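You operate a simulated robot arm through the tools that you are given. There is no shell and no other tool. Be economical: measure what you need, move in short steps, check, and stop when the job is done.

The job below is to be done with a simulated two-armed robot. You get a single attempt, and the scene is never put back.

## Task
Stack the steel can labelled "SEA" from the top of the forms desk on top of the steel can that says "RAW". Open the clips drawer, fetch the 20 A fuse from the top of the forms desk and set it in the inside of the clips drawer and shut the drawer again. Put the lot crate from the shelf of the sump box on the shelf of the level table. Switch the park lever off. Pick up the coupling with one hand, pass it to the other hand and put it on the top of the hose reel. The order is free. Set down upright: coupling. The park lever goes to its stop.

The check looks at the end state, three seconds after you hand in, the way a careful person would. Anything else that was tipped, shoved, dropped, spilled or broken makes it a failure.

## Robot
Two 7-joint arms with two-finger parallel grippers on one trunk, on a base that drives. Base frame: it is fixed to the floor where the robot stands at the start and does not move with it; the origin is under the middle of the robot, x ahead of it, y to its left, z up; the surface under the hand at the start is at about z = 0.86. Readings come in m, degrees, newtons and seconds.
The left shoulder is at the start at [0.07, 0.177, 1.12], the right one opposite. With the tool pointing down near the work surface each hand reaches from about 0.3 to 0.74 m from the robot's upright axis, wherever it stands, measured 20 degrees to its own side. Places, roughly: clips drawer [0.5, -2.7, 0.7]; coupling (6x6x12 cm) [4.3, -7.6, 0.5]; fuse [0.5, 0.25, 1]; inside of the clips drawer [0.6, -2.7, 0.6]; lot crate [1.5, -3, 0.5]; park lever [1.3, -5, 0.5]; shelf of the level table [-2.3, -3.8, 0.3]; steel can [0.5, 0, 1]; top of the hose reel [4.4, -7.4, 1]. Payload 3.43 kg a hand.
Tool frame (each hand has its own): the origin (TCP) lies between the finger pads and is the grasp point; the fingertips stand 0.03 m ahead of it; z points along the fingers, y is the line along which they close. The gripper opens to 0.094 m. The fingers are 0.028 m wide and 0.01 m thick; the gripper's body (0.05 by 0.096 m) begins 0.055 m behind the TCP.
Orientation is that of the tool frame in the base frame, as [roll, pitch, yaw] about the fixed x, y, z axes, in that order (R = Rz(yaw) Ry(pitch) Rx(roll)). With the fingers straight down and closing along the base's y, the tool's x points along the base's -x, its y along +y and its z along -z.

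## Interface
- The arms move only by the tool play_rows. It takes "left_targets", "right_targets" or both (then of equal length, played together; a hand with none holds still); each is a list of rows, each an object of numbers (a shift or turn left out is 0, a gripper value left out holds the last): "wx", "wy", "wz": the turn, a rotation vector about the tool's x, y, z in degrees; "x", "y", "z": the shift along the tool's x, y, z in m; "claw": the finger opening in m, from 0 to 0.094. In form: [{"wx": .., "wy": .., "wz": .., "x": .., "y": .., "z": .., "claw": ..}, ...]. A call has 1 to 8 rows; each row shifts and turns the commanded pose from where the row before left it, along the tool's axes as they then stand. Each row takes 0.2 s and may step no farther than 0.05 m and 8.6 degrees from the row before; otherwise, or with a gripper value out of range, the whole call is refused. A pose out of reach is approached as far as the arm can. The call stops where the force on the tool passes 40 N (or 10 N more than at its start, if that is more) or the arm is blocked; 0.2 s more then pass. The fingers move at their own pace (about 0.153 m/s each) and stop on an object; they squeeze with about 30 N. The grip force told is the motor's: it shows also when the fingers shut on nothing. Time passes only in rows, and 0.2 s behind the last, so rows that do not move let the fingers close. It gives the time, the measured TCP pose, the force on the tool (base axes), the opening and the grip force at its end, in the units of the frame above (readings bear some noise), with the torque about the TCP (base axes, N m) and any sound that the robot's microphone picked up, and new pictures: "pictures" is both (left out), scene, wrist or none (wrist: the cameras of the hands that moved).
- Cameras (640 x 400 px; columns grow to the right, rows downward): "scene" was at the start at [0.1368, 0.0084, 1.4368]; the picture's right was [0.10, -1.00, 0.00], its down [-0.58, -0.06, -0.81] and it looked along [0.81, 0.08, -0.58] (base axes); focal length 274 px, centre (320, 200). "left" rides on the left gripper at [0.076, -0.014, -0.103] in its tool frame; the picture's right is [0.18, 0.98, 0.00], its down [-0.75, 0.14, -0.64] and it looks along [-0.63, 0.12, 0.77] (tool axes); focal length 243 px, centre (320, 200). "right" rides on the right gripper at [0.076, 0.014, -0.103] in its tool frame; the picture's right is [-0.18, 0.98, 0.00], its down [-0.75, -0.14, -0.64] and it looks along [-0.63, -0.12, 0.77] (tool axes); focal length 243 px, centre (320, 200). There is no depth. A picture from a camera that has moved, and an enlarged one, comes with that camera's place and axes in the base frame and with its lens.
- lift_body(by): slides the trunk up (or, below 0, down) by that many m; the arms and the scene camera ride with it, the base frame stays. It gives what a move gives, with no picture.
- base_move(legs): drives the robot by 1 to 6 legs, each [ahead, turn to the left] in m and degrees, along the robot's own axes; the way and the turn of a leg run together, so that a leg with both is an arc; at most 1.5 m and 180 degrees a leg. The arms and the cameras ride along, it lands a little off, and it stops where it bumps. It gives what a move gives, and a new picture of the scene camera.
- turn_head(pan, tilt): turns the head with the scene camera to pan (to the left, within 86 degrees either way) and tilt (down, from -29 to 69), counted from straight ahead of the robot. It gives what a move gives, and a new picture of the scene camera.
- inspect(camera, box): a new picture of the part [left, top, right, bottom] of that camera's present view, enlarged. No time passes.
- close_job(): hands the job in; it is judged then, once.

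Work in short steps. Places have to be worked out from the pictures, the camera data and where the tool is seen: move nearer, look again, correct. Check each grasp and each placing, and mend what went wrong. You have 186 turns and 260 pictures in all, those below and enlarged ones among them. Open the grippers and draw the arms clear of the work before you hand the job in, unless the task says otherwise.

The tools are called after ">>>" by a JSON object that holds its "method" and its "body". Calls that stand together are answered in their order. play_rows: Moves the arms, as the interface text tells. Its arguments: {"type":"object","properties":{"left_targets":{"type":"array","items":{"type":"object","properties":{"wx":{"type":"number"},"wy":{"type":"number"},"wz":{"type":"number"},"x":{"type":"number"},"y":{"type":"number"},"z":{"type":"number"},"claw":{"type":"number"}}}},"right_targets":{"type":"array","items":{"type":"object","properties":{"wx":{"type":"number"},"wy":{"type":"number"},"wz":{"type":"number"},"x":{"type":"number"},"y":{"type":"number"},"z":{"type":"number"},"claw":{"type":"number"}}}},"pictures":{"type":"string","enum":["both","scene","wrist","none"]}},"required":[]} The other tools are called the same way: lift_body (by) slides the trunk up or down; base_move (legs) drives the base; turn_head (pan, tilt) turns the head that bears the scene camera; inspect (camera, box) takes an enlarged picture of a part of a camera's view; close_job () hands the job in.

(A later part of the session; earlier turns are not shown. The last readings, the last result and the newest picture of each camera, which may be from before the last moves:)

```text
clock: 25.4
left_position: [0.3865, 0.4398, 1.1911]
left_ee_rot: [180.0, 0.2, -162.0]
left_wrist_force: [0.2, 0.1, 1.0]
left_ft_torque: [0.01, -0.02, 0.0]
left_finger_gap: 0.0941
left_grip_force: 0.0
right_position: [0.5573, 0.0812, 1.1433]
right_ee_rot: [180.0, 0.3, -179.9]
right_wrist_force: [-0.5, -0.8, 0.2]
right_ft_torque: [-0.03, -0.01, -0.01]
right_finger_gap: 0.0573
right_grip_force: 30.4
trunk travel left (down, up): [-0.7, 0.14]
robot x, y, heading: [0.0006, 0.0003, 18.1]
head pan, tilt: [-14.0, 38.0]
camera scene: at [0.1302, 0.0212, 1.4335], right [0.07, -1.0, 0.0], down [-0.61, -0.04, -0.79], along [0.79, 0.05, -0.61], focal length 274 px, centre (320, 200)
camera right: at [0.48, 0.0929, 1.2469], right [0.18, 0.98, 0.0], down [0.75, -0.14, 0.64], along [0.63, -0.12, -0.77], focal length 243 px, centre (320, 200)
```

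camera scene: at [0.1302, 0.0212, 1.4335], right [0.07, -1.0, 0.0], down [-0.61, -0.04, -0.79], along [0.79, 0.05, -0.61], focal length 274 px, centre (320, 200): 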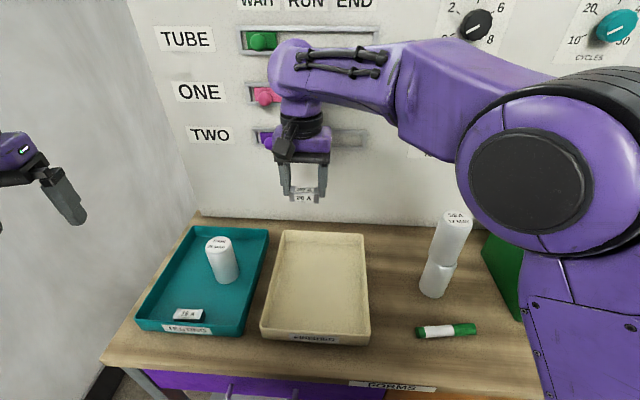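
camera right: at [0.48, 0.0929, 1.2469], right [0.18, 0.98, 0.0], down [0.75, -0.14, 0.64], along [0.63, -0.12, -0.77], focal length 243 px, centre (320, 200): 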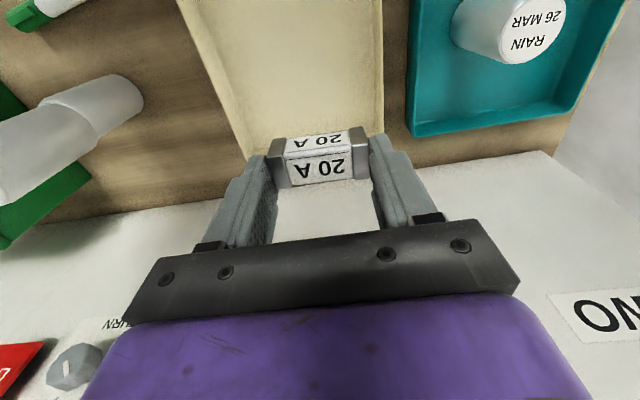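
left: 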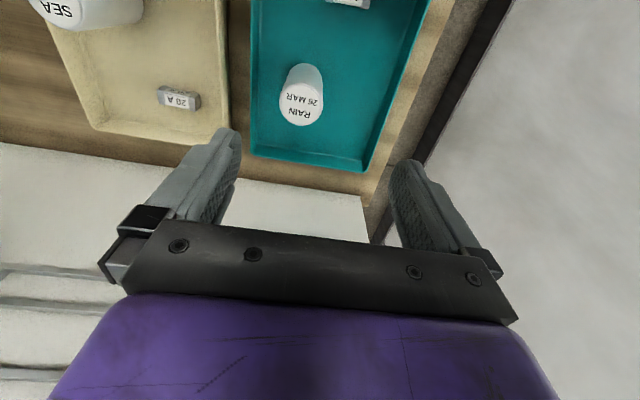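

Fuse secured. I draw the right hand in and look to the right for the driving route.

>>> {"method": "play_rows", "body": {"right_targets": [{"x": 0.035, "y": -0.018, "z": -0.015, "wz": -4.5}, {"x": 0.035, "y": -0.018, "z": -0.015, "wz": -4.5}, {"x": 0.035, "y": -0.018, "z": -0.015, "wz": -4.5}, {"x": 0.035, "y": -0.018, "z": -0.015, "wz": -4.5}], "pictures": "none"}}

>>> {"method": "turn_head", "body": {"pan": -86, "tilt": 25}}

```text
clock: 26.4
left_position: [0.3893, 0.4366, 1.1927]
left_ee_rot: [179.8, 0.1, -162.0]
left_wrist_force: [0.8, -1.3, -0.1]
left_ft_torque: [0.02, -0.01, 0.0]
left_finger_gap: 0.0937
left_grip_force: 0.0
right_position: [0.4289, -0.0111, 1.203]
right_ee_rot: [179.9, 0.3, -161.8]
right_wrist_force: [0.3, 0.3, 0.3]
right_ft_torque: [0.03, 0.0, 0.0]
right_finger_gap: 0.0573
right_grip_force: 30.1
trunk travel left (down, up): [-0.7, 0.14]
robot x, y, heading: [-0.0023, -0.0036, 18.0]
head pan, tilt: [-14.0, 38.0]
```

```text
clock: 27.9
left_position: [0.3881, 0.4401, 1.1889]
left_ee_rot: [-180.0, 0.2, -162.1]
left_wrist_force: [-0.2, -0.3, 0.5]
left_ft_torque: [-0.01, 0.0, 0.02]
left_finger_gap: 0.0941
left_grip_force: 0.0
right_position: [0.4315, -0.007, 1.2013]
right_ee_rot: [-180.0, 0.1, -161.9]
right_wrist_force: [0.3, -0.1, -1.0]
right_ft_torque: [-0.03, -0.02, 0.02]
right_finger_gap: 0.0572
right_grip_force: 30.1
trunk travel left (down, up): [-0.7, 0.14]
robot x, y, heading: [0.0025, -0.0015, 17.9]
head pan, tilt: [-85.9, 25.0]
camera scene: at [0.0818, -0.0697, 1.4535], right [-0.93, -0.38, 0.0], down [-0.16, 0.39, -0.91], along [0.34, -0.84, -0.42], focal length 274 px, centre (320, 200)
```

scene: 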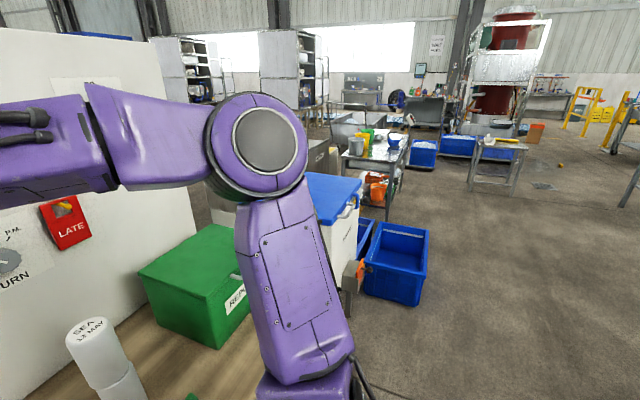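

The blue bin on the floor spans about y -1.6…-2.2 with its outer side near x≈0. I back up a little and turn right to see the route.

>>> {"method": "turn_head", "body": {"pan": 0, "tilt": 30}}

>>> {"method": "base_move", "body": {"legs": [[-0.35, 0], [0, -108]]}}

```text
clock: 29.5
left_position: [0.3888, 0.439, 1.1908]
left_ee_rot: [-180.0, 0.1, -162.0]
left_wrist_force: [-0.3, 0.6, -0.8]
left_ft_torque: [0.01, -0.01, -0.01]
left_finger_gap: 0.0942
left_grip_force: 0.0
right_position: [0.4309, -0.0083, 1.2009]
right_ee_rot: [-180.0, 0.1, -162.0]
right_wrist_force: [0.3, 0.1, -0.4]
right_ft_torque: [-0.01, -0.03, 0.0]
right_finger_gap: 0.0572
right_grip_force: 30.0
trunk travel left (down, up): [-0.7, 0.14]
robot x, y, heading: [-0.0019, 0.0012, 18.1]
head pan, tilt: [0.0, 30.0]
camera scene: at [0.1332, 0.0432, 1.4456], right [0.31, -0.95, 0.0], down [-0.48, -0.15, -0.87], along [0.82, 0.27, -0.5], focal length 274 px, centre (320, 200)
```

scene: 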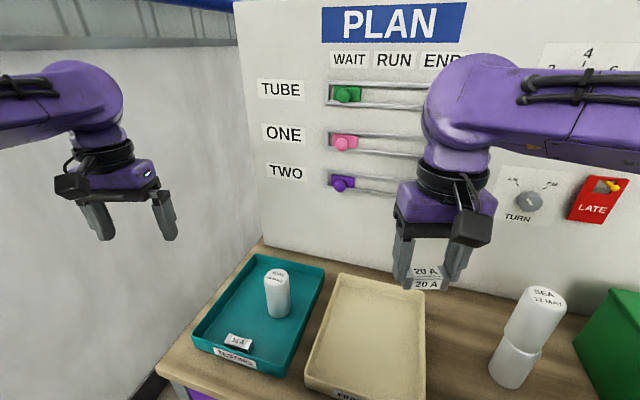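

```text
clock: 36.1
left_position: [-0.0063, -0.5975, 1.1905]
left_ee_rot: [-180.0, 0.1, 92.6]
left_wrist_force: [0.0, -0.2, 0.1]
left_ft_torque: [-0.01, -0.02, -0.02]
left_finger_gap: 0.0941
left_grip_force: 0.0
right_position: [-0.4472, -0.5183, 1.2012]
right_ee_rot: [180.0, 0.1, 92.8]
right_wrist_force: [0.1, -0.5, -0.7]
right_ft_torque: [-0.01, 0.0, -0.01]
right_finger_gap: 0.0569
right_grip_force: 30.2
trunk travel left (down, up): [-0.7, 0.14]
robot x, y, heading: [-0.3268, -0.1048, -87.4]
head pan, tilt: [0.0, 30.0]
camera scene: at [-0.321, -0.2468, 1.4456], right [-1.0, -0.04, 0.0], down [-0.02, 0.5, -0.87], along [0.04, -0.87, -0.5], focal length 274 px, centre (320, 200)
```

scene: 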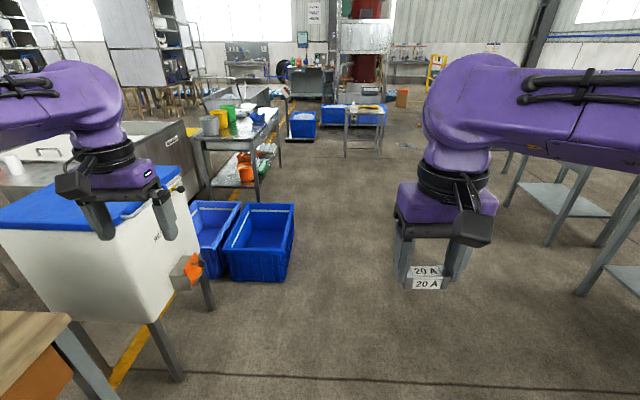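

I enlarge the left-middle part to identify the clips drawer and the sump box.

>>> {"method": "inspect", "body": {"camera": "scene", "box": [130, 60, 330, 200]}}

>>> {"method": "inspect", "body": {"camera": "scene", "box": [280, 50, 460, 170]}}

```text
2.86 times, centred on (230, 130) of scene
camera zoom: at [-0.321, -0.2468, 1.4456], right [-1.0, -0.04, 0.0], down [-0.02, 0.5, -0.87], along [0.04, -0.87, -0.5], focal length 782 px, centre (577, 400)
```

zoom: 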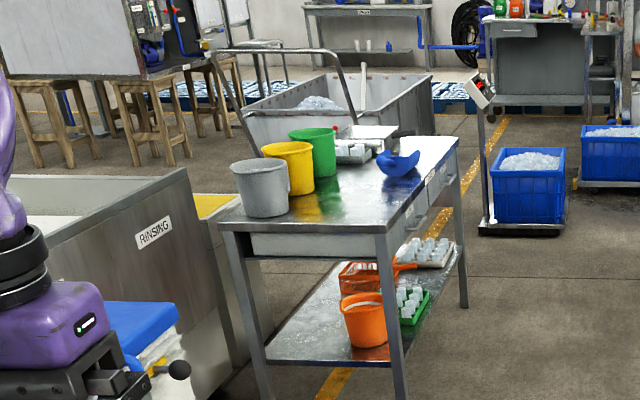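

```text
3.33 times, centred on (370, 110) of scene
camera zoom: at [-0.321, -0.2468, 1.4456], right [-1.0, -0.04, 0.0], down [-0.02, 0.5, -0.87], along [0.04, -0.87, -0.5], focal length 912 px, centre (153, 500)
```

zoom: 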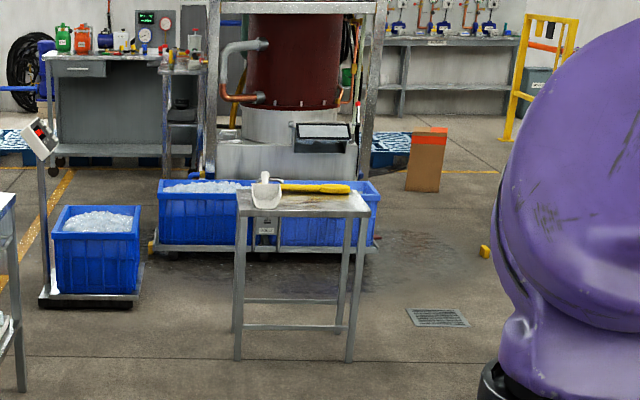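

The pot table at left has drawers on the side facing -x; that should hold the clips drawer. I drive along the aisle, clear of the bins, and turn to face it.

>>> {"method": "base_move", "body": {"legs": [[0, -12], [1.3, 0], [0, 9], [1.2, 0], [0, 90]]}}

```text
clock: 53.6
left_position: [-0.0211, -2.2922, 1.191]
left_ee_rot: [-179.9, 0.2, -180.0]
left_wrist_force: [0.4, 0.5, -0.3]
left_ft_torque: [0.03, 0.0, 0.0]
left_finger_gap: 0.0941
left_grip_force: 0.0
right_position: [-0.1184, -2.7301, 1.2007]
right_ee_rot: [179.9, 0.1, -179.9]
right_wrist_force: [0.5, 0.2, -1.8]
right_ft_torque: [0.0, 0.03, 0.01]
right_finger_gap: 0.0569
right_grip_force: 29.9
trunk travel left (down, up): [-0.7, 0.14]
robot x, y, heading: [-0.5285, -2.5921, -0.3]
head pan, tilt: [0.0, 30.0]
camera scene: at [-0.3867, -2.5911, 1.4456], right [0.0, -1.0, 0.0], down [-0.5, 0.0, -0.87], along [0.87, 0.0, -0.5], focal length 274 px, centre (320, 200)
```

scene: 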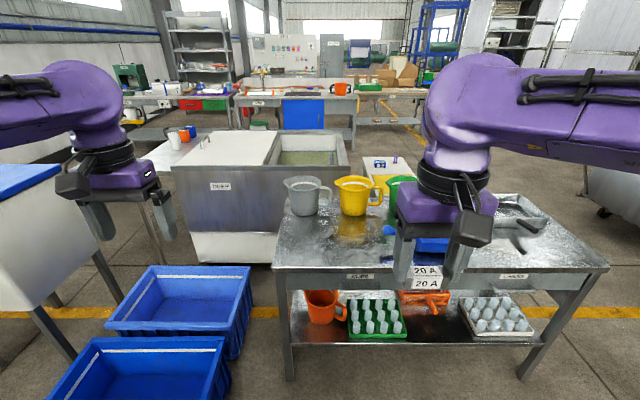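

>>> {"method": "inspect", "body": {"camera": "scene", "box": [260, 240, 620, 390]}}

```text
1.78 times, centred on (440, 315) of scene
camera zoom: at [-0.3867, -2.5911, 1.4456], right [0.0, -1.0, 0.0], down [-0.5, 0.0, -0.87], along [0.87, 0.0, -0.5], focal length 486 px, centre (107, -4)
```

zoom: 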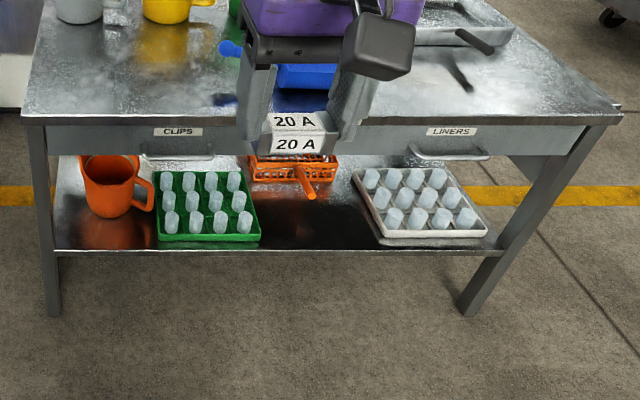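

Drawers are labelled CLIPS (left) and LINERS (right). The CLIPS handle is at about [0.29, -2.73, 0.69]. I reposition so that it is centred ahead of the robot at ~0.6 m, then lower the trunk.

>>> {"method": "base_move", "body": {"legs": [[0, -31], [0.267, 0], [0, 31.3]]}}

>>> {"method": "lift_body", "body": {"by": -0.22}}

>>> {"method": "turn_head", "body": {"pan": 0, "tilt": 42}}

```text
clock: 58.6
left_position: [0.2141, -2.4418, 1.1904]
left_ee_rot: [180.0, 0.0, 179.4]
left_wrist_force: [0.2, -0.4, -0.2]
left_ft_torque: [-0.01, -0.01, -0.03]
left_finger_gap: 0.094
left_grip_force: 0.2
right_position: [0.1102, -2.8783, 1.201]
right_ee_rot: [179.9, 0.1, 179.5]
right_wrist_force: [0.0, -0.7, -0.6]
right_ft_torque: [0.01, 0.03, 0.0]
right_finger_gap: 0.057
right_grip_force: 30.1
trunk travel left (down, up): [-0.7, 0.14]
robot x, y, heading: [-0.2905, -2.738, -0.6]
head pan, tilt: [0.0, 30.0]
camera scene: at [-0.1545, -2.7364, 1.4456], right [-0.01, -1.0, 0.0], down [-0.5, 0.01, -0.87], along [0.87, -0.01, -0.5], focal length 274 px, centre (320, 200)
```

scene: 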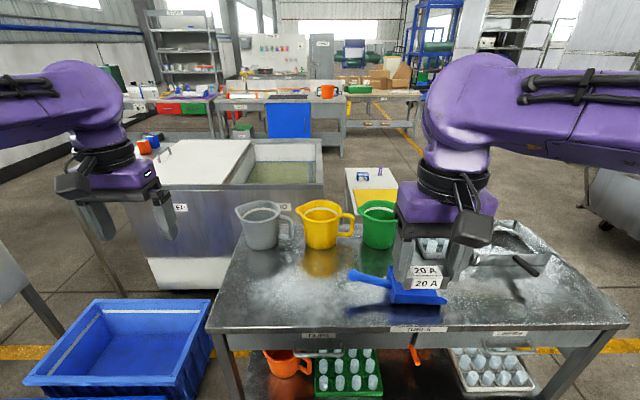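

```text
clock: 60.9
left_position: [0.2133, -2.4406, 0.9708]
left_ee_rot: [180.0, 0.1, 179.5]
left_wrist_force: [0.6, -0.3, 0.3]
left_ft_torque: [0.03, 0.0, 0.0]
left_finger_gap: 0.094
left_grip_force: 0.1
right_position: [0.1104, -2.8796, 0.9816]
right_ee_rot: [179.8, 0.1, 179.5]
right_wrist_force: [0.2, 0.9, -0.2]
right_ft_torque: [-0.01, -0.04, 0.0]
right_finger_gap: 0.0568
right_grip_force: 29.6
trunk travel left (down, up): [-0.48, 0.36]
robot x, y, heading: [-0.2957, -2.7361, -0.8]
head pan, tilt: [0.0, 30.0]
```

```text
clock: 61.6
left_position: [0.215, -2.4412, 0.9715]
left_ee_rot: [179.9, 0.1, 179.4]
left_wrist_force: [0.0, 0.4, 0.0]
left_ft_torque: [0.01, 0.01, 0.01]
left_finger_gap: 0.094
left_grip_force: 0.1
right_position: [0.1097, -2.8786, 0.9799]
right_ee_rot: [180.0, 0.1, 179.5]
right_wrist_force: [-0.1, -0.3, -0.5]
right_ft_torque: [0.02, 0.0, 0.01]
right_finger_gap: 0.0569
right_grip_force: 30.2
trunk travel left (down, up): [-0.48, 0.36]
robot x, y, heading: [-0.2911, -2.7329, -0.7]
head pan, tilt: [0.0, 42.0]
camera scene: at [-0.1612, -2.736, 1.2073], right [-0.01, -1.0, 0.0], down [-0.67, 0.01, -0.74], along [0.74, -0.01, -0.67], focal length 274 px, centre (320, 200)
```

scene: 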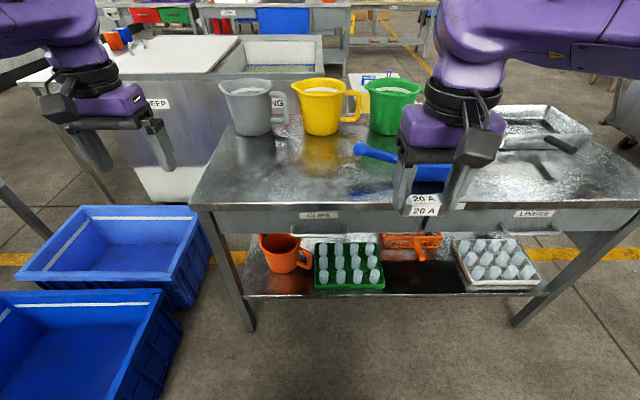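

Centred on CLIPS. Enlarge for the handle geometry.

>>> {"method": "inspect", "body": {"camera": "scene", "box": [240, 170, 480, 320]}}

```text
2.67 times, centred on (360, 245) of scene
camera zoom: at [-0.1612, -2.736, 1.2073], right [-0.01, -1.0, 0.0], down [-0.67, 0.01, -0.74], along [0.74, -0.01, -0.67], focal length 729 px, centre (213, 80)
```

zoom: 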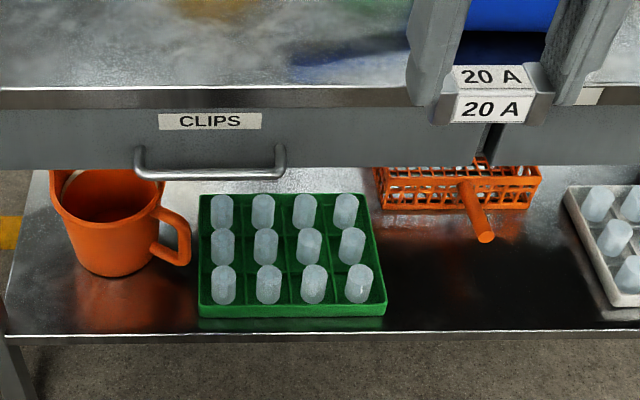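

Bar of the CLIPS handle is horizontal, ≈13 cm long, centre about [0.30, -2.74, 0.67]. I rotate the left hand to point forward with vertical closing (120° about the tool's (-1,-1,1)), moving the right hand aside.

>>> {"method": "play_rows", "body": {"left_targets": [{"wx": -4.948, "wy": -4.948, "wz": 4.948}, {"wx": -4.948, "wy": -4.948, "wz": 4.948}, {"wx": -4.948, "wy": -4.948, "wz": 4.948}, {"wx": -4.948, "wy": -4.948, "wz": 4.948}, {"wx": -4.948, "wy": -4.948, "wz": 4.948}, {"wx": -4.948, "wy": -4.948, "wz": 4.948}, {"wx": -4.948, "wy": -4.948, "wz": 4.948}], "right_targets": [{"y": -0.04}, {"y": -0.04}, {"y": -0.04}, {}, {}, {}, {}], "pictures": "none"}}

>>> {"method": "play_rows", "body": {"left_targets": [{"wx": -4.948, "wy": -4.948, "wz": 4.948}, {"wx": -4.948, "wy": -4.948, "wz": 4.948}, {"wx": -4.948, "wy": -4.948, "wz": 4.948}, {"wx": -4.948, "wy": -4.948, "wz": 4.948}, {"wx": -4.948, "wy": -4.948, "wz": 4.948}, {"wx": -4.948, "wy": -4.948, "wz": 4.948}, {"wx": -4.948, "wy": -4.948, "wz": 4.948}]}}

```text
clock: 63.2
left_position: [0.2147, -2.4413, 0.9709]
left_ee_rot: [134.8, 19.6, 134.3]
left_wrist_force: [0.0, 0.2, 0.4]
left_ft_torque: [-0.01, -0.03, -0.02]
left_finger_gap: 0.0939
left_grip_force: 0.1
right_position: [0.1104, -2.9981, 0.981]
right_ee_rot: [-180.0, 0.1, 179.5]
right_wrist_force: [0.1, -0.3, -0.3]
right_ft_torque: [-0.03, 0.01, 0.0]
right_finger_gap: 0.0567
right_grip_force: 29.1
trunk travel left (down, up): [-0.48, 0.36]
robot x, y, heading: [-0.2967, -2.7361, -0.9]
head pan, tilt: [0.0, 42.0]
```

```text
clock: 64.8
left_position: [0.2148, -2.4414, 0.9703]
left_ee_rot: [89.9, 0.0, 89.3]
left_wrist_force: [0.5, 0.2, 1.0]
left_ft_torque: [0.01, 0.01, 0.0]
left_finger_gap: 0.0942
left_grip_force: 0.0
right_position: [0.1102, -2.997, 0.981]
right_ee_rot: [179.9, 0.1, 179.5]
right_wrist_force: [-0.7, 0.4, -1.4]
right_ft_torque: [-0.02, 0.01, -0.03]
right_finger_gap: 0.0569
right_grip_force: 29.9
trunk travel left (down, up): [-0.48, 0.36]
robot x, y, heading: [-0.295, -2.7311, -0.8]
head pan, tilt: [0.0, 42.0]
camera scene: at [-0.1613, -2.7354, 1.2073], right [-0.01, -1.0, 0.0], down [-0.67, 0.01, -0.74], along [0.74, -0.01, -0.67], focal length 274 px, centre (320, 200)
camera left: at [0.111, -2.3635, 0.9572], right [0.0, 0.18, 0.98], down [-0.65, -0.75, 0.14], along [0.76, -0.64, 0.12], focal length 243 px, centre (320, 200)
```

scene: 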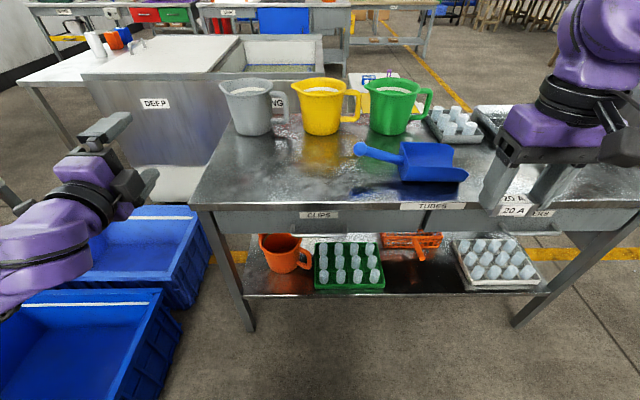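
left: 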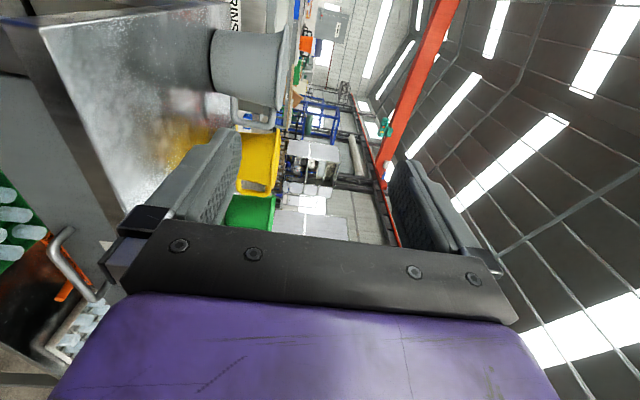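

Orientation is as wanted (tool x=+Y, y=+Z, z=+X). Now move diagonally down and right toward the handle front.

>>> {"method": "play_rows", "body": {"left_targets": [{"x": -0.034, "y": -0.034, "z": -0.004}, {"x": -0.034, "y": -0.034, "z": -0.004}, {"x": -0.034, "y": -0.034}, {"x": -0.034, "y": -0.034}, {"x": -0.034, "y": -0.034}, {"x": -0.034, "y": -0.034}, {"x": -0.034, "y": -0.034}, {"x": -0.034, "y": -0.034}]}}

```text
clock: 66.7
left_position: [0.2187, -2.7143, 0.6986]
left_ee_rot: [90.0, 0.1, 89.4]
left_wrist_force: [0.0, 0.1, 0.5]
left_ft_torque: [-0.01, 0.0, -0.01]
left_finger_gap: 0.0938
left_grip_force: 0.0
left hand out of reach, approached as far as the arm can: row 1, 2
right_position: [0.1106, -2.9991, 0.9799]
right_ee_rot: [179.9, 0.0, 179.5]
right_wrist_force: [-0.2, 0.1, -1.4]
right_ft_torque: [0.03, 0.04, -0.02]
right_finger_gap: 0.0569
right_grip_force: 30.6
trunk travel left (down, up): [-0.48, 0.36]
robot x, y, heading: [-0.2939, -2.7316, -0.5]
head pan, tilt: [0.0, 42.0]
camera scene: at [-0.1609, -2.7374, 1.2073], right [-0.01, -1.0, 0.0], down [-0.67, 0.01, -0.74], along [0.74, -0.01, -0.67], focal length 274 px, centre (320, 200)
camera left: at [0.1149, -2.6375, 0.6855], right [0.0, 0.18, 0.98], down [-0.65, -0.75, 0.14], along [0.76, -0.64, 0.12], focal length 243 px, centre (320, 200)
```

scene: 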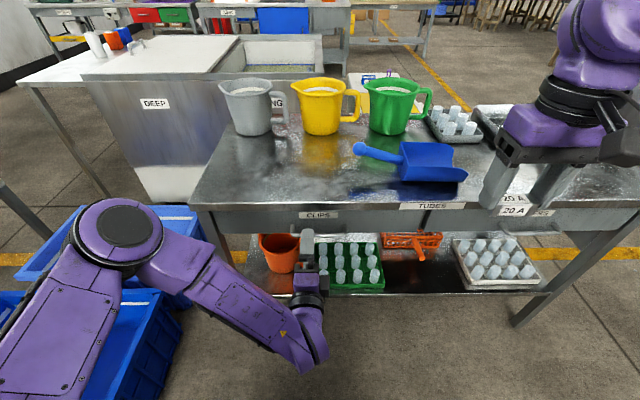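
left: 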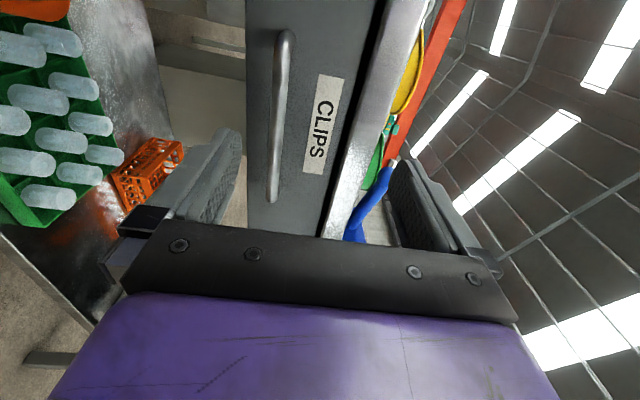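

Handle bar measured at x≈0.30, z≈0.668, y from -2.66 to -2.80. I align, narrow the opening and move forward so the pads straddle the bar.

>>> {"method": "play_rows", "body": {"left_targets": [{"x": -0.009, "y": -0.015, "claw": 0.055}, {"x": -0.009, "y": -0.015}, {"z": 0.03}, {"z": 0.025}, {}]}}

>>> {"method": "inspect", "body": {"camera": "left", "box": [160, 0, 480, 260]}}

```text
clock: 67.8
left_position: [0.2722, -2.7313, 0.6702]
left_ee_rot: [89.8, 0.0, 89.4]
left_wrist_force: [-0.2, 0.8, -0.4]
left_ft_torque: [0.01, 0.02, 0.0]
left_finger_gap: 0.055
left_grip_force: 0.1
right_position: [0.1098, -2.9992, 0.9806]
right_ee_rot: [179.9, 0.0, 179.4]
right_wrist_force: [-0.2, 0.7, -1.1]
right_ft_torque: [0.02, 0.03, 0.0]
right_finger_gap: 0.0568
right_grip_force: 29.9
trunk travel left (down, up): [-0.48, 0.36]
robot x, y, heading: [-0.293, -2.7373, -1.0]
head pan, tilt: [0.0, 42.0]
camera scene: at [-0.1613, -2.736, 1.2073], right [-0.01, -1.0, 0.0], down [-0.67, 0.01, -0.74], along [0.74, -0.01, -0.67], focal length 274 px, centre (320, 200)
camera left: at [0.1696, -2.6552, 0.6566], right [0.0, 0.18, 0.98], down [-0.65, -0.75, 0.14], along [0.76, -0.64, 0.12], focal length 243 px, centre (320, 200)
```

scene: 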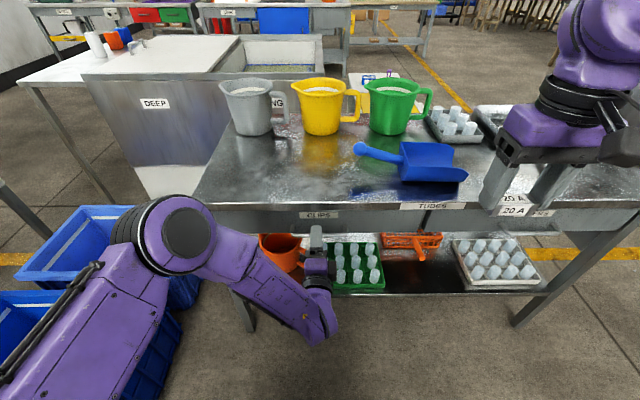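
left: 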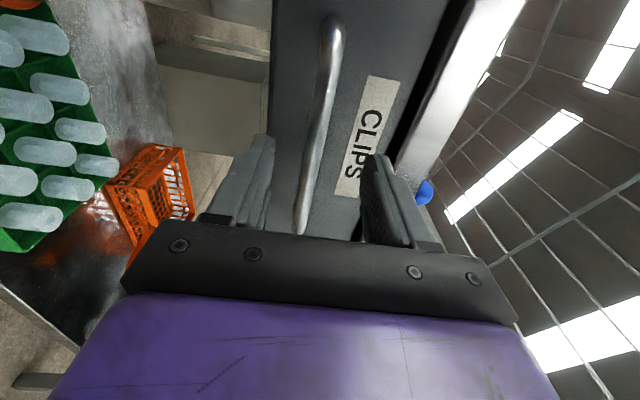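

```text
1.54 times, centred on (320, 130) of left
camera zoom: at [0.1696, -2.6552, 0.6566], right [0.0, 0.18, 0.98], down [-0.65, -0.75, 0.14], along [0.76, -0.64, 0.12], focal length 373 px, centre (320, 308)
```

zoom: 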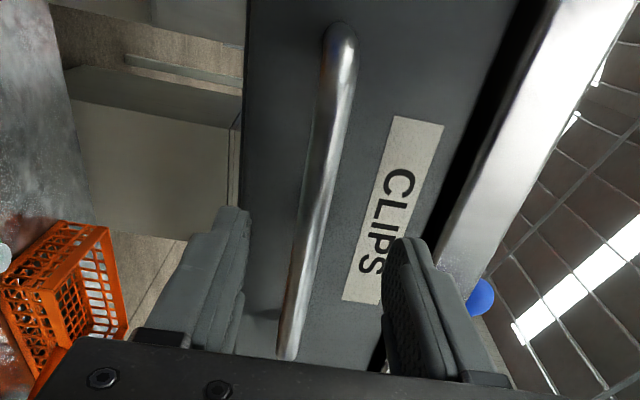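

The bar lies between the pads, ~4 mm low. I go 1 cm further forward, 4 mm down and close.

>>> {"method": "play_rows", "body": {"left_targets": [{"y": -0.004, "z": 0.01}, {"claw": 0.0}, {}, {}], "pictures": "wrist"}}

```text
clock: 68.8
left_position: [0.2821, -2.7311, 0.6644]
left_ee_rot: [90.0, 0.0, 89.4]
left_wrist_force: [-0.4, -0.6, -3.3]
left_ft_torque: [-0.04, 0.09, 0.09]
left_finger_gap: 0.012
left_grip_force: 45.1
right_position: [0.1106, -2.9988, 0.9814]
right_ee_rot: [180.0, 0.0, 179.4]
right_wrist_force: [0.1, -0.5, 0.1]
right_ft_torque: [-0.01, 0.03, -0.01]
right_finger_gap: 0.0571
right_grip_force: 30.1
trunk travel left (down, up): [-0.48, 0.36]
robot x, y, heading: [-0.2964, -2.7378, -0.6]
head pan, tilt: [0.0, 42.0]
camera left: at [0.1793, -2.655, 0.6518], right [0.0, 0.18, 0.98], down [-0.65, -0.75, 0.14], along [0.76, -0.64, 0.12], focal length 243 px, centre (320, 200)
```

left: 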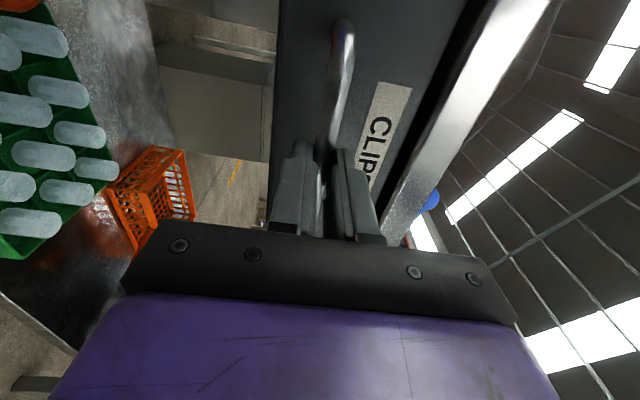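

Handle gripped (gap 12 mm). I pull back gently along -x.

>>> {"method": "play_rows", "body": {"left_targets": [{"z": -0.02}, {"z": -0.025}, {"z": -0.03}, {"z": -0.03}, {"z": -0.03}], "pictures": "scene"}}

```text
clock: 70.0
left_position: [0.1463, -2.7315, 0.6649]
left_ee_rot: [89.8, -0.2, 89.2]
left_wrist_force: [-0.8, -15.6, -1.7]
left_ft_torque: [-0.31, 0.15, 0.21]
left_finger_gap: 0.0118
left_grip_force: 44.9
right_position: [0.1088, -3.0006, 0.9819]
right_ee_rot: [179.8, 0.2, 179.4]
right_wrist_force: [-0.6, 0.0, -0.9]
right_ft_torque: [0.01, 0.05, 0.03]
right_finger_gap: 0.057
right_grip_force: 30.0
trunk travel left (down, up): [-0.48, 0.36]
robot x, y, heading: [-0.293, -2.7361, -0.8]
head pan, tilt: [0.0, 42.0]
camera scene: at [-0.1614, -2.7385, 1.2073], right [-0.01, -1.0, 0.0], down [-0.67, 0.01, -0.74], along [0.74, -0.01, -0.67], focal length 274 px, centre (320, 200)
```

scene: 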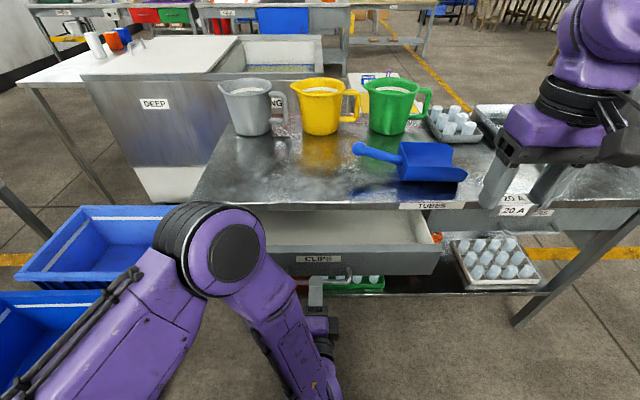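

The drawer slides out. I pull ~8 cm more, easing the sideways load.

>>> {"method": "play_rows", "body": {"left_targets": [{"x": -0.003, "z": -0.02}, {"z": -0.02}, {"z": -0.02}, {"z": -0.02}], "pictures": "scene"}}

```text
clock: 71.2
left_position: [0.0801, -2.7312, 0.665]
left_ee_rot: [90.7, 0.0, 89.3]
left_wrist_force: [-1.8, -9.8, -26.4]
left_ft_torque: [-0.14, 0.63, 0.67]
left_finger_gap: 0.0116
left_grip_force: 44.8
left hand out of reach, approached as far as the arm can: row 4
right_position: [0.1102, -2.9993, 0.98]
right_ee_rot: [179.9, 0.0, 179.5]
right_wrist_force: [-0.6, 0.3, -1.3]
right_ft_torque: [0.01, 0.03, -0.01]
right_finger_gap: 0.0569
right_grip_force: 30.2
trunk travel left (down, up): [-0.48, 0.36]
robot x, y, heading: [-0.2915, -2.7337, -0.8]
head pan, tilt: [0.0, 42.0]
stopped in row 4 (left hand): the force on the tool passed its limit at 42 N (the readings are from after the stop); the commanded pose is now the measured one
camera scene: at [-0.1597, -2.7378, 1.2069], right [-0.01, -1.0, 0.0], down [-0.67, 0.01, -0.74], along [0.74, -0.01, -0.67], focal length 274 px, centre (320, 200)
```

scene: 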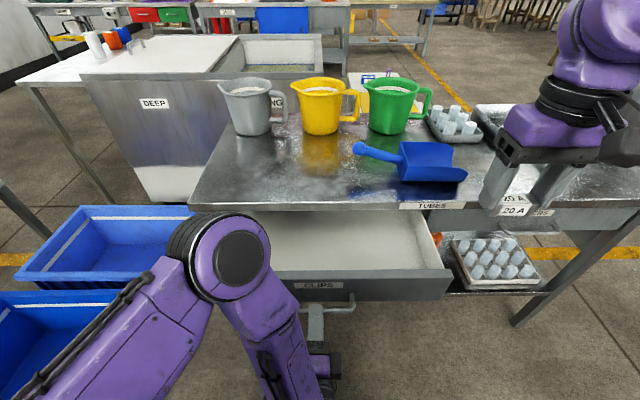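

Drawer is open about 0.20 m. I bring the right hand with the fuse above its right half, around [0.225, -2.91].

>>> {"method": "play_rows", "body": {"right_targets": [{"x": -0.023, "y": 0.018, "z": 0.03}, {"x": -0.023, "y": 0.018, "z": 0.03}, {"x": -0.023, "y": 0.018, "z": 0.03}, {"x": -0.023, "y": 0.018, "z": 0.03}, {"x": -0.023, "y": 0.018, "z": 0.03}]}}

```text
clock: 72.1
left_position: [0.08, -2.7311, 0.6657]
left_ee_rot: [90.8, 0.1, 89.2]
left_wrist_force: [0.0, -3.0, -25.0]
left_ft_torque: [-0.45, 0.6, -1.29]
left_finger_gap: 0.0116
left_grip_force: 45.1
right_position: [0.1841, -2.9442, 0.8824]
right_ee_rot: [179.9, 0.2, 179.5]
right_wrist_force: [-0.2, -0.5, -0.8]
right_ft_torque: [0.02, -0.04, 0.04]
right_finger_gap: 0.0571
right_grip_force: 30.2
trunk travel left (down, up): [-0.48, 0.36]
robot x, y, heading: [-0.2934, -2.7353, -0.8]
head pan, tilt: [0.0, 42.0]
stopped in row 4 (left hand): the force on the tool passed its limit at 40 N (the readings are from after the stop); the commanded pose is now the measured one
camera scene: at [-0.1599, -2.7378, 1.2073], right [-0.01, -1.0, 0.0], down [-0.67, 0.01, -0.74], along [0.74, -0.01, -0.67], focal length 274 px, centre (320, 200)
camera right: at [0.1076, -2.9301, 0.9866], right [0.2, 0.98, 0.0], down [0.75, -0.15, 0.64], along [0.63, -0.12, -0.77], focal length 243 px, centre (320, 200)
```

scene: 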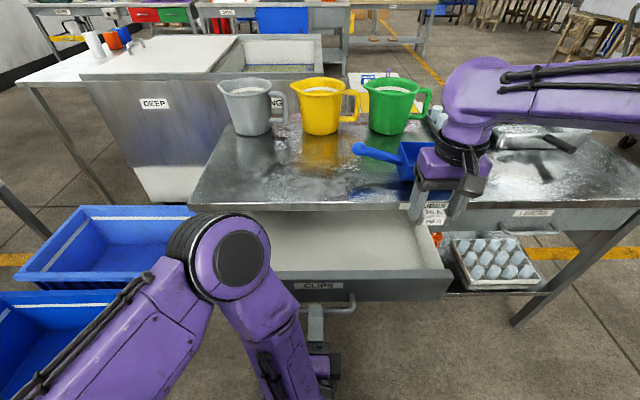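
right: 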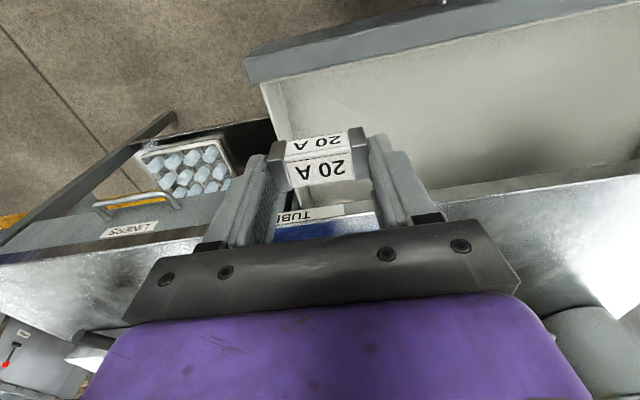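

The left hand is straining against the drawer stop; I release its grip (leaving it round the bar) while shifting the fuse to [0.222, -2.885].

>>> {"method": "play_rows", "body": {"left_targets": [{"claw": 0.05}, {}, {}], "right_targets": [{"x": -0.019, "y": 0.03}, {"x": -0.019, "y": 0.03, "z": 0.02}, {"z": 0.03}]}}

```text
clock: 72.9
left_position: [0.0823, -2.7316, 0.6659]
left_ee_rot: [90.4, 0.0, 89.3]
left_wrist_force: [-0.8, -1.3, -0.2]
left_ft_torque: [0.0, 0.01, -0.01]
left_finger_gap: 0.05
left_grip_force: 0.0
right_position: [0.2214, -2.8826, 0.8326]
right_ee_rot: [179.9, 0.1, 179.5]
right_wrist_force: [0.2, 0.9, -1.3]
right_ft_torque: [0.0, 0.0, -0.04]
right_finger_gap: 0.0569
right_grip_force: 29.9
trunk travel left (down, up): [-0.48, 0.36]
robot x, y, heading: [-0.2964, -2.7319, -1.0]
head pan, tilt: [0.0, 42.0]
camera scene: at [-0.1611, -2.7368, 1.2073], right [-0.01, -1.0, 0.0], down [-0.67, 0.01, -0.74], along [0.74, -0.01, -0.67], focal length 274 px, centre (320, 200)
camera right: at [0.1445, -2.8692, 0.9367], right [0.19, 0.98, 0.0], down [0.75, -0.15, 0.64], along [0.63, -0.12, -0.77], focal length 243 px, centre (320, 200)
camera left: at [-0.0217, -2.6539, 0.6544], right [0.01, 0.18, 0.98], down [-0.65, -0.75, 0.15], along [0.76, -0.64, 0.11], focal length 243 px, centre (320, 200)
```

scene: 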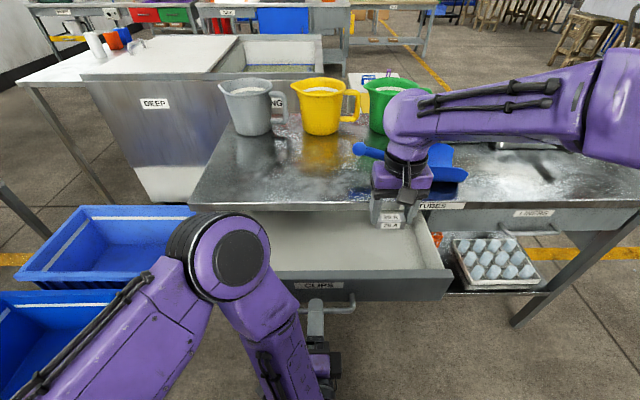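
right: 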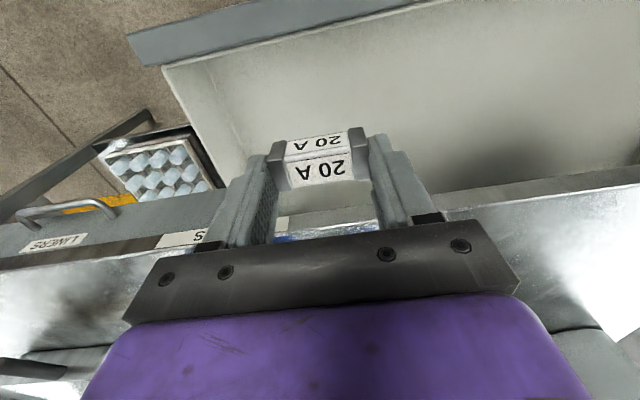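
left: 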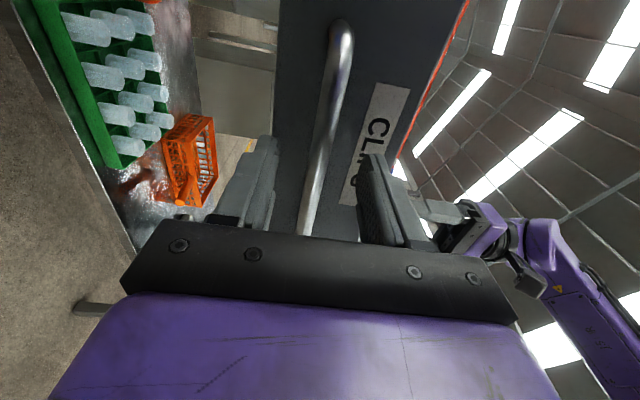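

Clearance to the table edge is ~4 cm. I lower the fuse into the drawer.

>>> {"method": "play_rows", "body": {"right_targets": [{"z": 0.04}, {"z": 0.035}, {"z": 0.02}, {"z": 0.01}, {}], "pictures": "wrist"}}

```text
clock: 74.1
left_position: [0.0818, -2.7309, 0.6665]
left_ee_rot: [90.4, -0.1, 89.4]
left_wrist_force: [-0.4, -0.6, -0.2]
left_ft_torque: [0.01, 0.02, -0.03]
left_finger_gap: 0.0501
left_grip_force: 0.0
right_position: [0.2214, -2.8831, 0.7281]
right_ee_rot: [180.0, 0.1, 179.3]
right_wrist_force: [0.5, 0.0, -0.4]
right_ft_torque: [0.01, -0.01, -0.01]
right_finger_gap: 0.0567
right_grip_force: 30.2
trunk travel left (down, up): [-0.48, 0.36]
robot x, y, heading: [-0.2926, -2.7354, -0.4]
head pan, tilt: [0.0, 42.0]
camera right: at [0.1441, -2.8687, 0.8313], right [0.19, 0.98, 0.0], down [0.75, -0.15, 0.64], along [0.63, -0.12, -0.77], focal length 243 px, centre (320, 200)
```

right: 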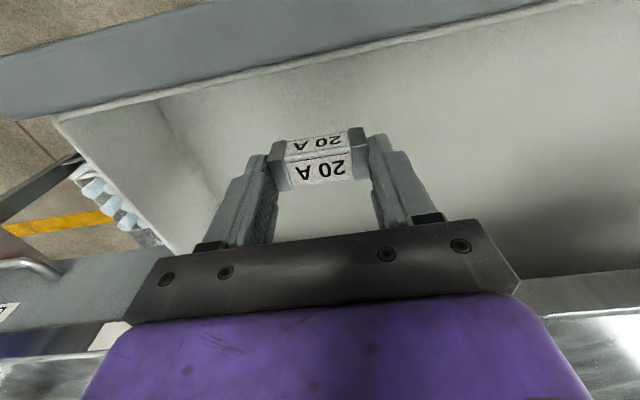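

Still some way from the floor. Continue in 6–8 mm steps.

>>> {"method": "play_rows", "body": {"right_targets": [{"z": 0.008}, {"z": 0.008}, {"z": 0.006}, {}], "pictures": "wrist"}}

```text
clock: 75.1
left_position: [0.0815, -2.7324, 0.6669]
left_ee_rot: [90.4, 0.1, 89.3]
left_wrist_force: [-0.3, 0.1, 0.1]
left_ft_torque: [0.06, -0.03, 0.01]
left_finger_gap: 0.05
left_grip_force: 0.1
right_position: [0.2237, -2.8831, 0.7058]
right_ee_rot: [180.0, 0.1, 179.5]
right_wrist_force: [0.1, -0.2, 0.1]
right_ft_torque: [-0.02, 0.02, -0.01]
right_finger_gap: 0.0568
right_grip_force: 30.0
trunk travel left (down, up): [-0.48, 0.36]
robot x, y, heading: [-0.2955, -2.7365, -1.0]
head pan, tilt: [0.0, 42.0]
camera right: at [0.1453, -2.8691, 0.8094], right [0.19, 0.98, 0.0], down [0.75, -0.15, 0.64], along [0.63, -0.12, -0.77], focal length 243 px, centre (320, 200)
```

right: 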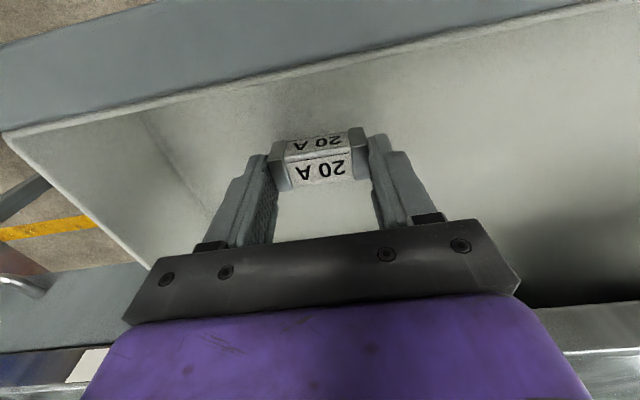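

Continue down, gently.

>>> {"method": "play_rows", "body": {"right_targets": [{"z": 0.006}, {"z": 0.006}, {"z": 0.004}, {}], "pictures": "wrist"}}

```text
clock: 76.1
left_position: [0.0808, -2.7302, 0.6668]
left_ee_rot: [90.4, 0.0, 89.2]
left_wrist_force: [-0.1, 0.4, 0.1]
left_ft_torque: [0.01, -0.01, 0.01]
left_finger_gap: 0.0501
left_grip_force: 0.1
right_position: [0.2229, -2.8826, 0.6911]
right_ee_rot: [180.0, 0.0, 179.3]
right_wrist_force: [0.1, 0.4, -0.9]
right_ft_torque: [0.0, 0.02, 0.02]
right_finger_gap: 0.0569
right_grip_force: 30.4
trunk travel left (down, up): [-0.48, 0.36]
robot x, y, heading: [-0.2909, -2.7343, -0.7]
head pan, tilt: [0.0, 42.0]
camera right: at [0.1459, -2.8687, 0.7937], right [0.19, 0.98, 0.0], down [0.75, -0.15, 0.64], along [0.63, -0.12, -0.77], focal length 243 px, centre (320, 200)
```

right: 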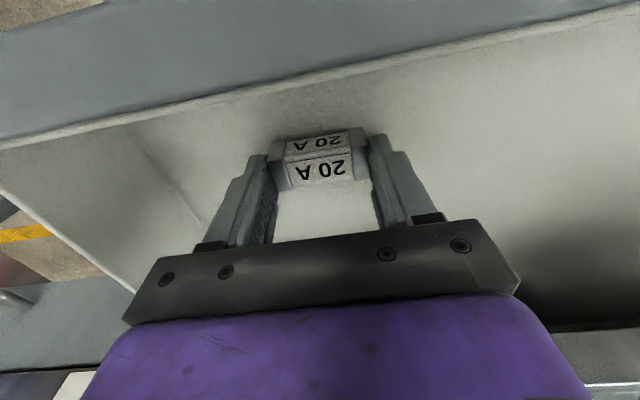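

Shadows suggest the floor is close. Two further small steps.

>>> {"method": "play_rows", "body": {"right_targets": [{"z": 0.004}, {"z": 0.004}, {}], "pictures": "none"}}

>>> {"method": "play_rows", "body": {"right_targets": [{"z": 0.004}, {"z": 0.003}, {}], "pictures": "wrist"}}

```text
clock: 76.9
left_position: [0.0803, -2.7306, 0.6672]
left_ee_rot: [90.4, 0.0, 89.2]
left_wrist_force: [-1.0, 0.8, 0.8]
left_ft_torque: [0.01, 0.01, -0.01]
left_finger_gap: 0.0502
left_grip_force: 0.0
right_position: [0.223, -2.883, 0.6835]
right_ee_rot: [179.9, 0.5, 179.4]
right_wrist_force: [0.4, -0.4, 17.7]
right_ft_torque: [-0.04, -0.07, -0.04]
right_finger_gap: 0.0568
right_grip_force: 30.0
trunk travel left (down, up): [-0.48, 0.36]
robot x, y, heading: [-0.2972, -2.7318, -0.8]
head pan, tilt: [0.0, 42.0]
```

```text
clock: 77.7
left_position: [0.0793, -2.7319, 0.6685]
left_ee_rot: [90.2, 0.1, 89.4]
left_wrist_force: [-0.1, 0.1, 0.3]
left_ft_torque: [0.0, 0.05, 0.01]
left_finger_gap: 0.05
left_grip_force: 0.0
right_position: [0.2201, -2.8826, 0.6753]
right_ee_rot: [179.9, 0.3, 179.4]
right_wrist_force: [1.0, -1.9, 26.6]
right_ft_torque: [-0.05, -0.02, -0.01]
right_finger_gap: 0.0567
right_grip_force: 30.4
trunk travel left (down, up): [-0.48, 0.36]
robot x, y, heading: [-0.2948, -2.7344, -0.8]
head pan, tilt: [0.0, 42.0]
camera right: at [0.1442, -2.869, 0.7803], right [0.19, 0.98, 0.0], down [0.75, -0.15, 0.65], along [0.63, -0.13, -0.76], focal length 243 px, centre (320, 200)
```

right: 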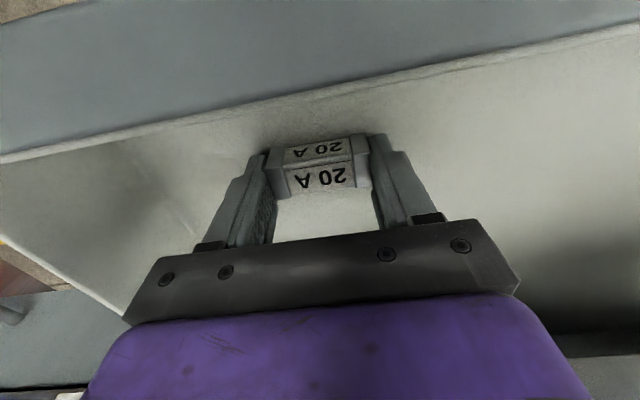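

Contact with the floor. Ease up 4 mm, open and rise.

>>> {"method": "play_rows", "body": {"right_targets": [{"z": -0.004}, {"claw": 0.08}, {}, {"z": -0.02}, {"z": -0.04}, {"z": -0.045}, {"z": -0.045}, {"z": -0.045}]}}

```text
clock: 79.5
left_position: [0.0823, -2.7309, 0.6675]
left_ee_rot: [90.4, 0.0, 89.3]
left_wrist_force: [0.2, -1.4, 0.1]
left_ft_torque: [-0.01, 0.0, 0.02]
left_finger_gap: 0.0499
left_grip_force: 0.1
right_position: [0.2227, -2.8837, 0.8751]
right_ee_rot: [-180.0, 0.1, 179.4]
right_wrist_force: [0.1, 0.5, -0.5]
right_ft_torque: [0.0, 0.03, 0.02]
right_finger_gap: 0.0802
right_grip_force: 0.2
trunk travel left (down, up): [-0.48, 0.36]
robot x, y, heading: [-0.2924, -2.7335, -0.6]
head pan, tilt: [0.0, 42.0]
camera scene: at [-0.162, -2.7363, 1.2073], right [-0.01, -1.0, 0.0], down [-0.67, 0.01, -0.74], along [0.74, -0.01, -0.67], focal length 274 px, centre (320, 200)
camera right: at [0.1447, -2.8698, 0.98], right [0.19, 0.98, 0.0], down [0.75, -0.15, 0.64], along [0.63, -0.12, -0.77], focal length 243 px, centre (320, 200)
```

scene: 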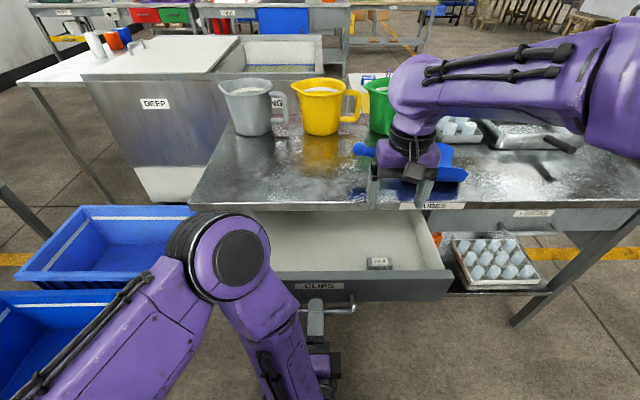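
right: 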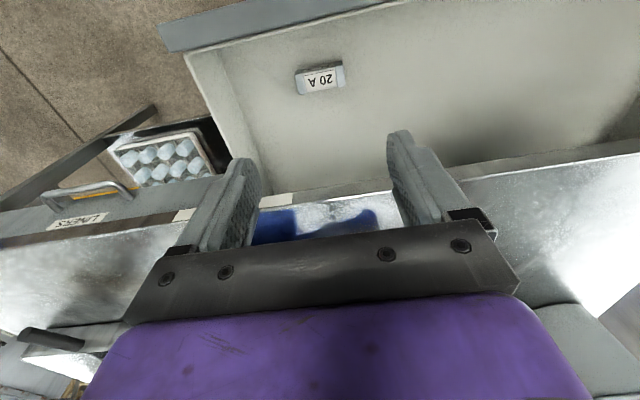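

The fuse lies flat in the drawer. I regrip the bar with the left hand and push the drawer shut gently while the right hand withdraws.

>>> {"method": "play_rows", "body": {"left_targets": [{"claw": 0.0}, {}, {"z": 0.02}, {"z": 0.025}, {"z": 0.03}, {"z": 0.03}, {"z": 0.03}, {"z": 0.03}], "right_targets": [{"x": 0.02, "y": -0.03, "z": -0.02}, {"x": 0.02, "y": -0.03, "z": -0.02}, {"x": 0.03, "z": -0.02}, {"x": 0.03, "z": -0.02}, {}, {}, {}, {}], "pictures": "scene"}}

```text
clock: 81.3
left_position: [0.2479, -2.7309, 0.6654]
left_ee_rot: [90.5, 0.0, 89.4]
left_wrist_force: [0.8, 7.3, -6.3]
left_ft_torque: [0.08, 0.05, 0.6]
left_finger_gap: 0.0117
left_grip_force: 45.0
right_position: [0.1227, -2.9397, 0.9541]
right_ee_rot: [180.0, 0.0, 179.5]
right_wrist_force: [-0.1, 0.5, -0.9]
right_ft_torque: [0.01, 0.03, -0.01]
right_finger_gap: 0.0799
right_grip_force: 0.0
trunk travel left (down, up): [-0.48, 0.36]
robot x, y, heading: [-0.2957, -2.7322, -0.8]
head pan, tilt: [0.0, 42.0]
camera scene: at [-0.1601, -2.7354, 1.2072], right [-0.01, -1.0, 0.0], down [-0.67, 0.01, -0.74], along [0.74, -0.01, -0.67], focal length 274 px, centre (320, 200)
```

scene: 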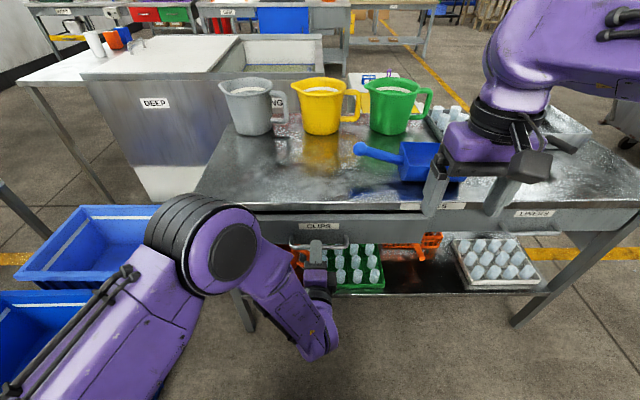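

Almost shut (3.4 cm left). Push the rest until resistance.

>>> {"method": "play_rows", "body": {"left_targets": [{"z": 0.015}, {"z": 0.012}, {"z": 0.01}, {"z": 0.008}, {}], "pictures": "scene"}}

```text
clock: 82.4
left_position: [0.2857, -2.7301, 0.6655]
left_ee_rot: [90.6, -0.1, 89.5]
left_wrist_force: [-19.9, 14.3, 12.1]
left_ft_torque: [-0.3, -0.22, -0.58]
left_finger_gap: 0.0116
left_grip_force: 44.9
right_position: [0.1169, -2.9397, 0.9576]
right_ee_rot: [-180.0, 0.3, 179.5]
right_wrist_force: [-0.4, -0.1, -0.3]
right_ft_torque: [0.02, 0.05, 0.01]
right_finger_gap: 0.0801
right_grip_force: 0.1
trunk travel left (down, up): [-0.48, 0.36]
robot x, y, heading: [-0.2967, -2.7387, -0.8]
head pan, tilt: [0.0, 42.0]
stopped in row 5 (left hand): the force on the tool passed its limit at 45 N (the readings are from after the stop); the commanded pose is now the measured one
camera scene: at [-0.1667, -2.7346, 1.2081], right [-0.01, -1.0, 0.0], down [-0.67, 0.01, -0.75], along [0.75, -0.01, -0.67], focal length 274 px, centre (320, 200)
```

scene: 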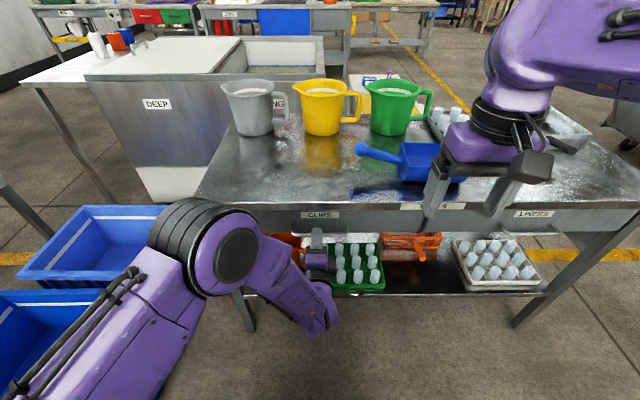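

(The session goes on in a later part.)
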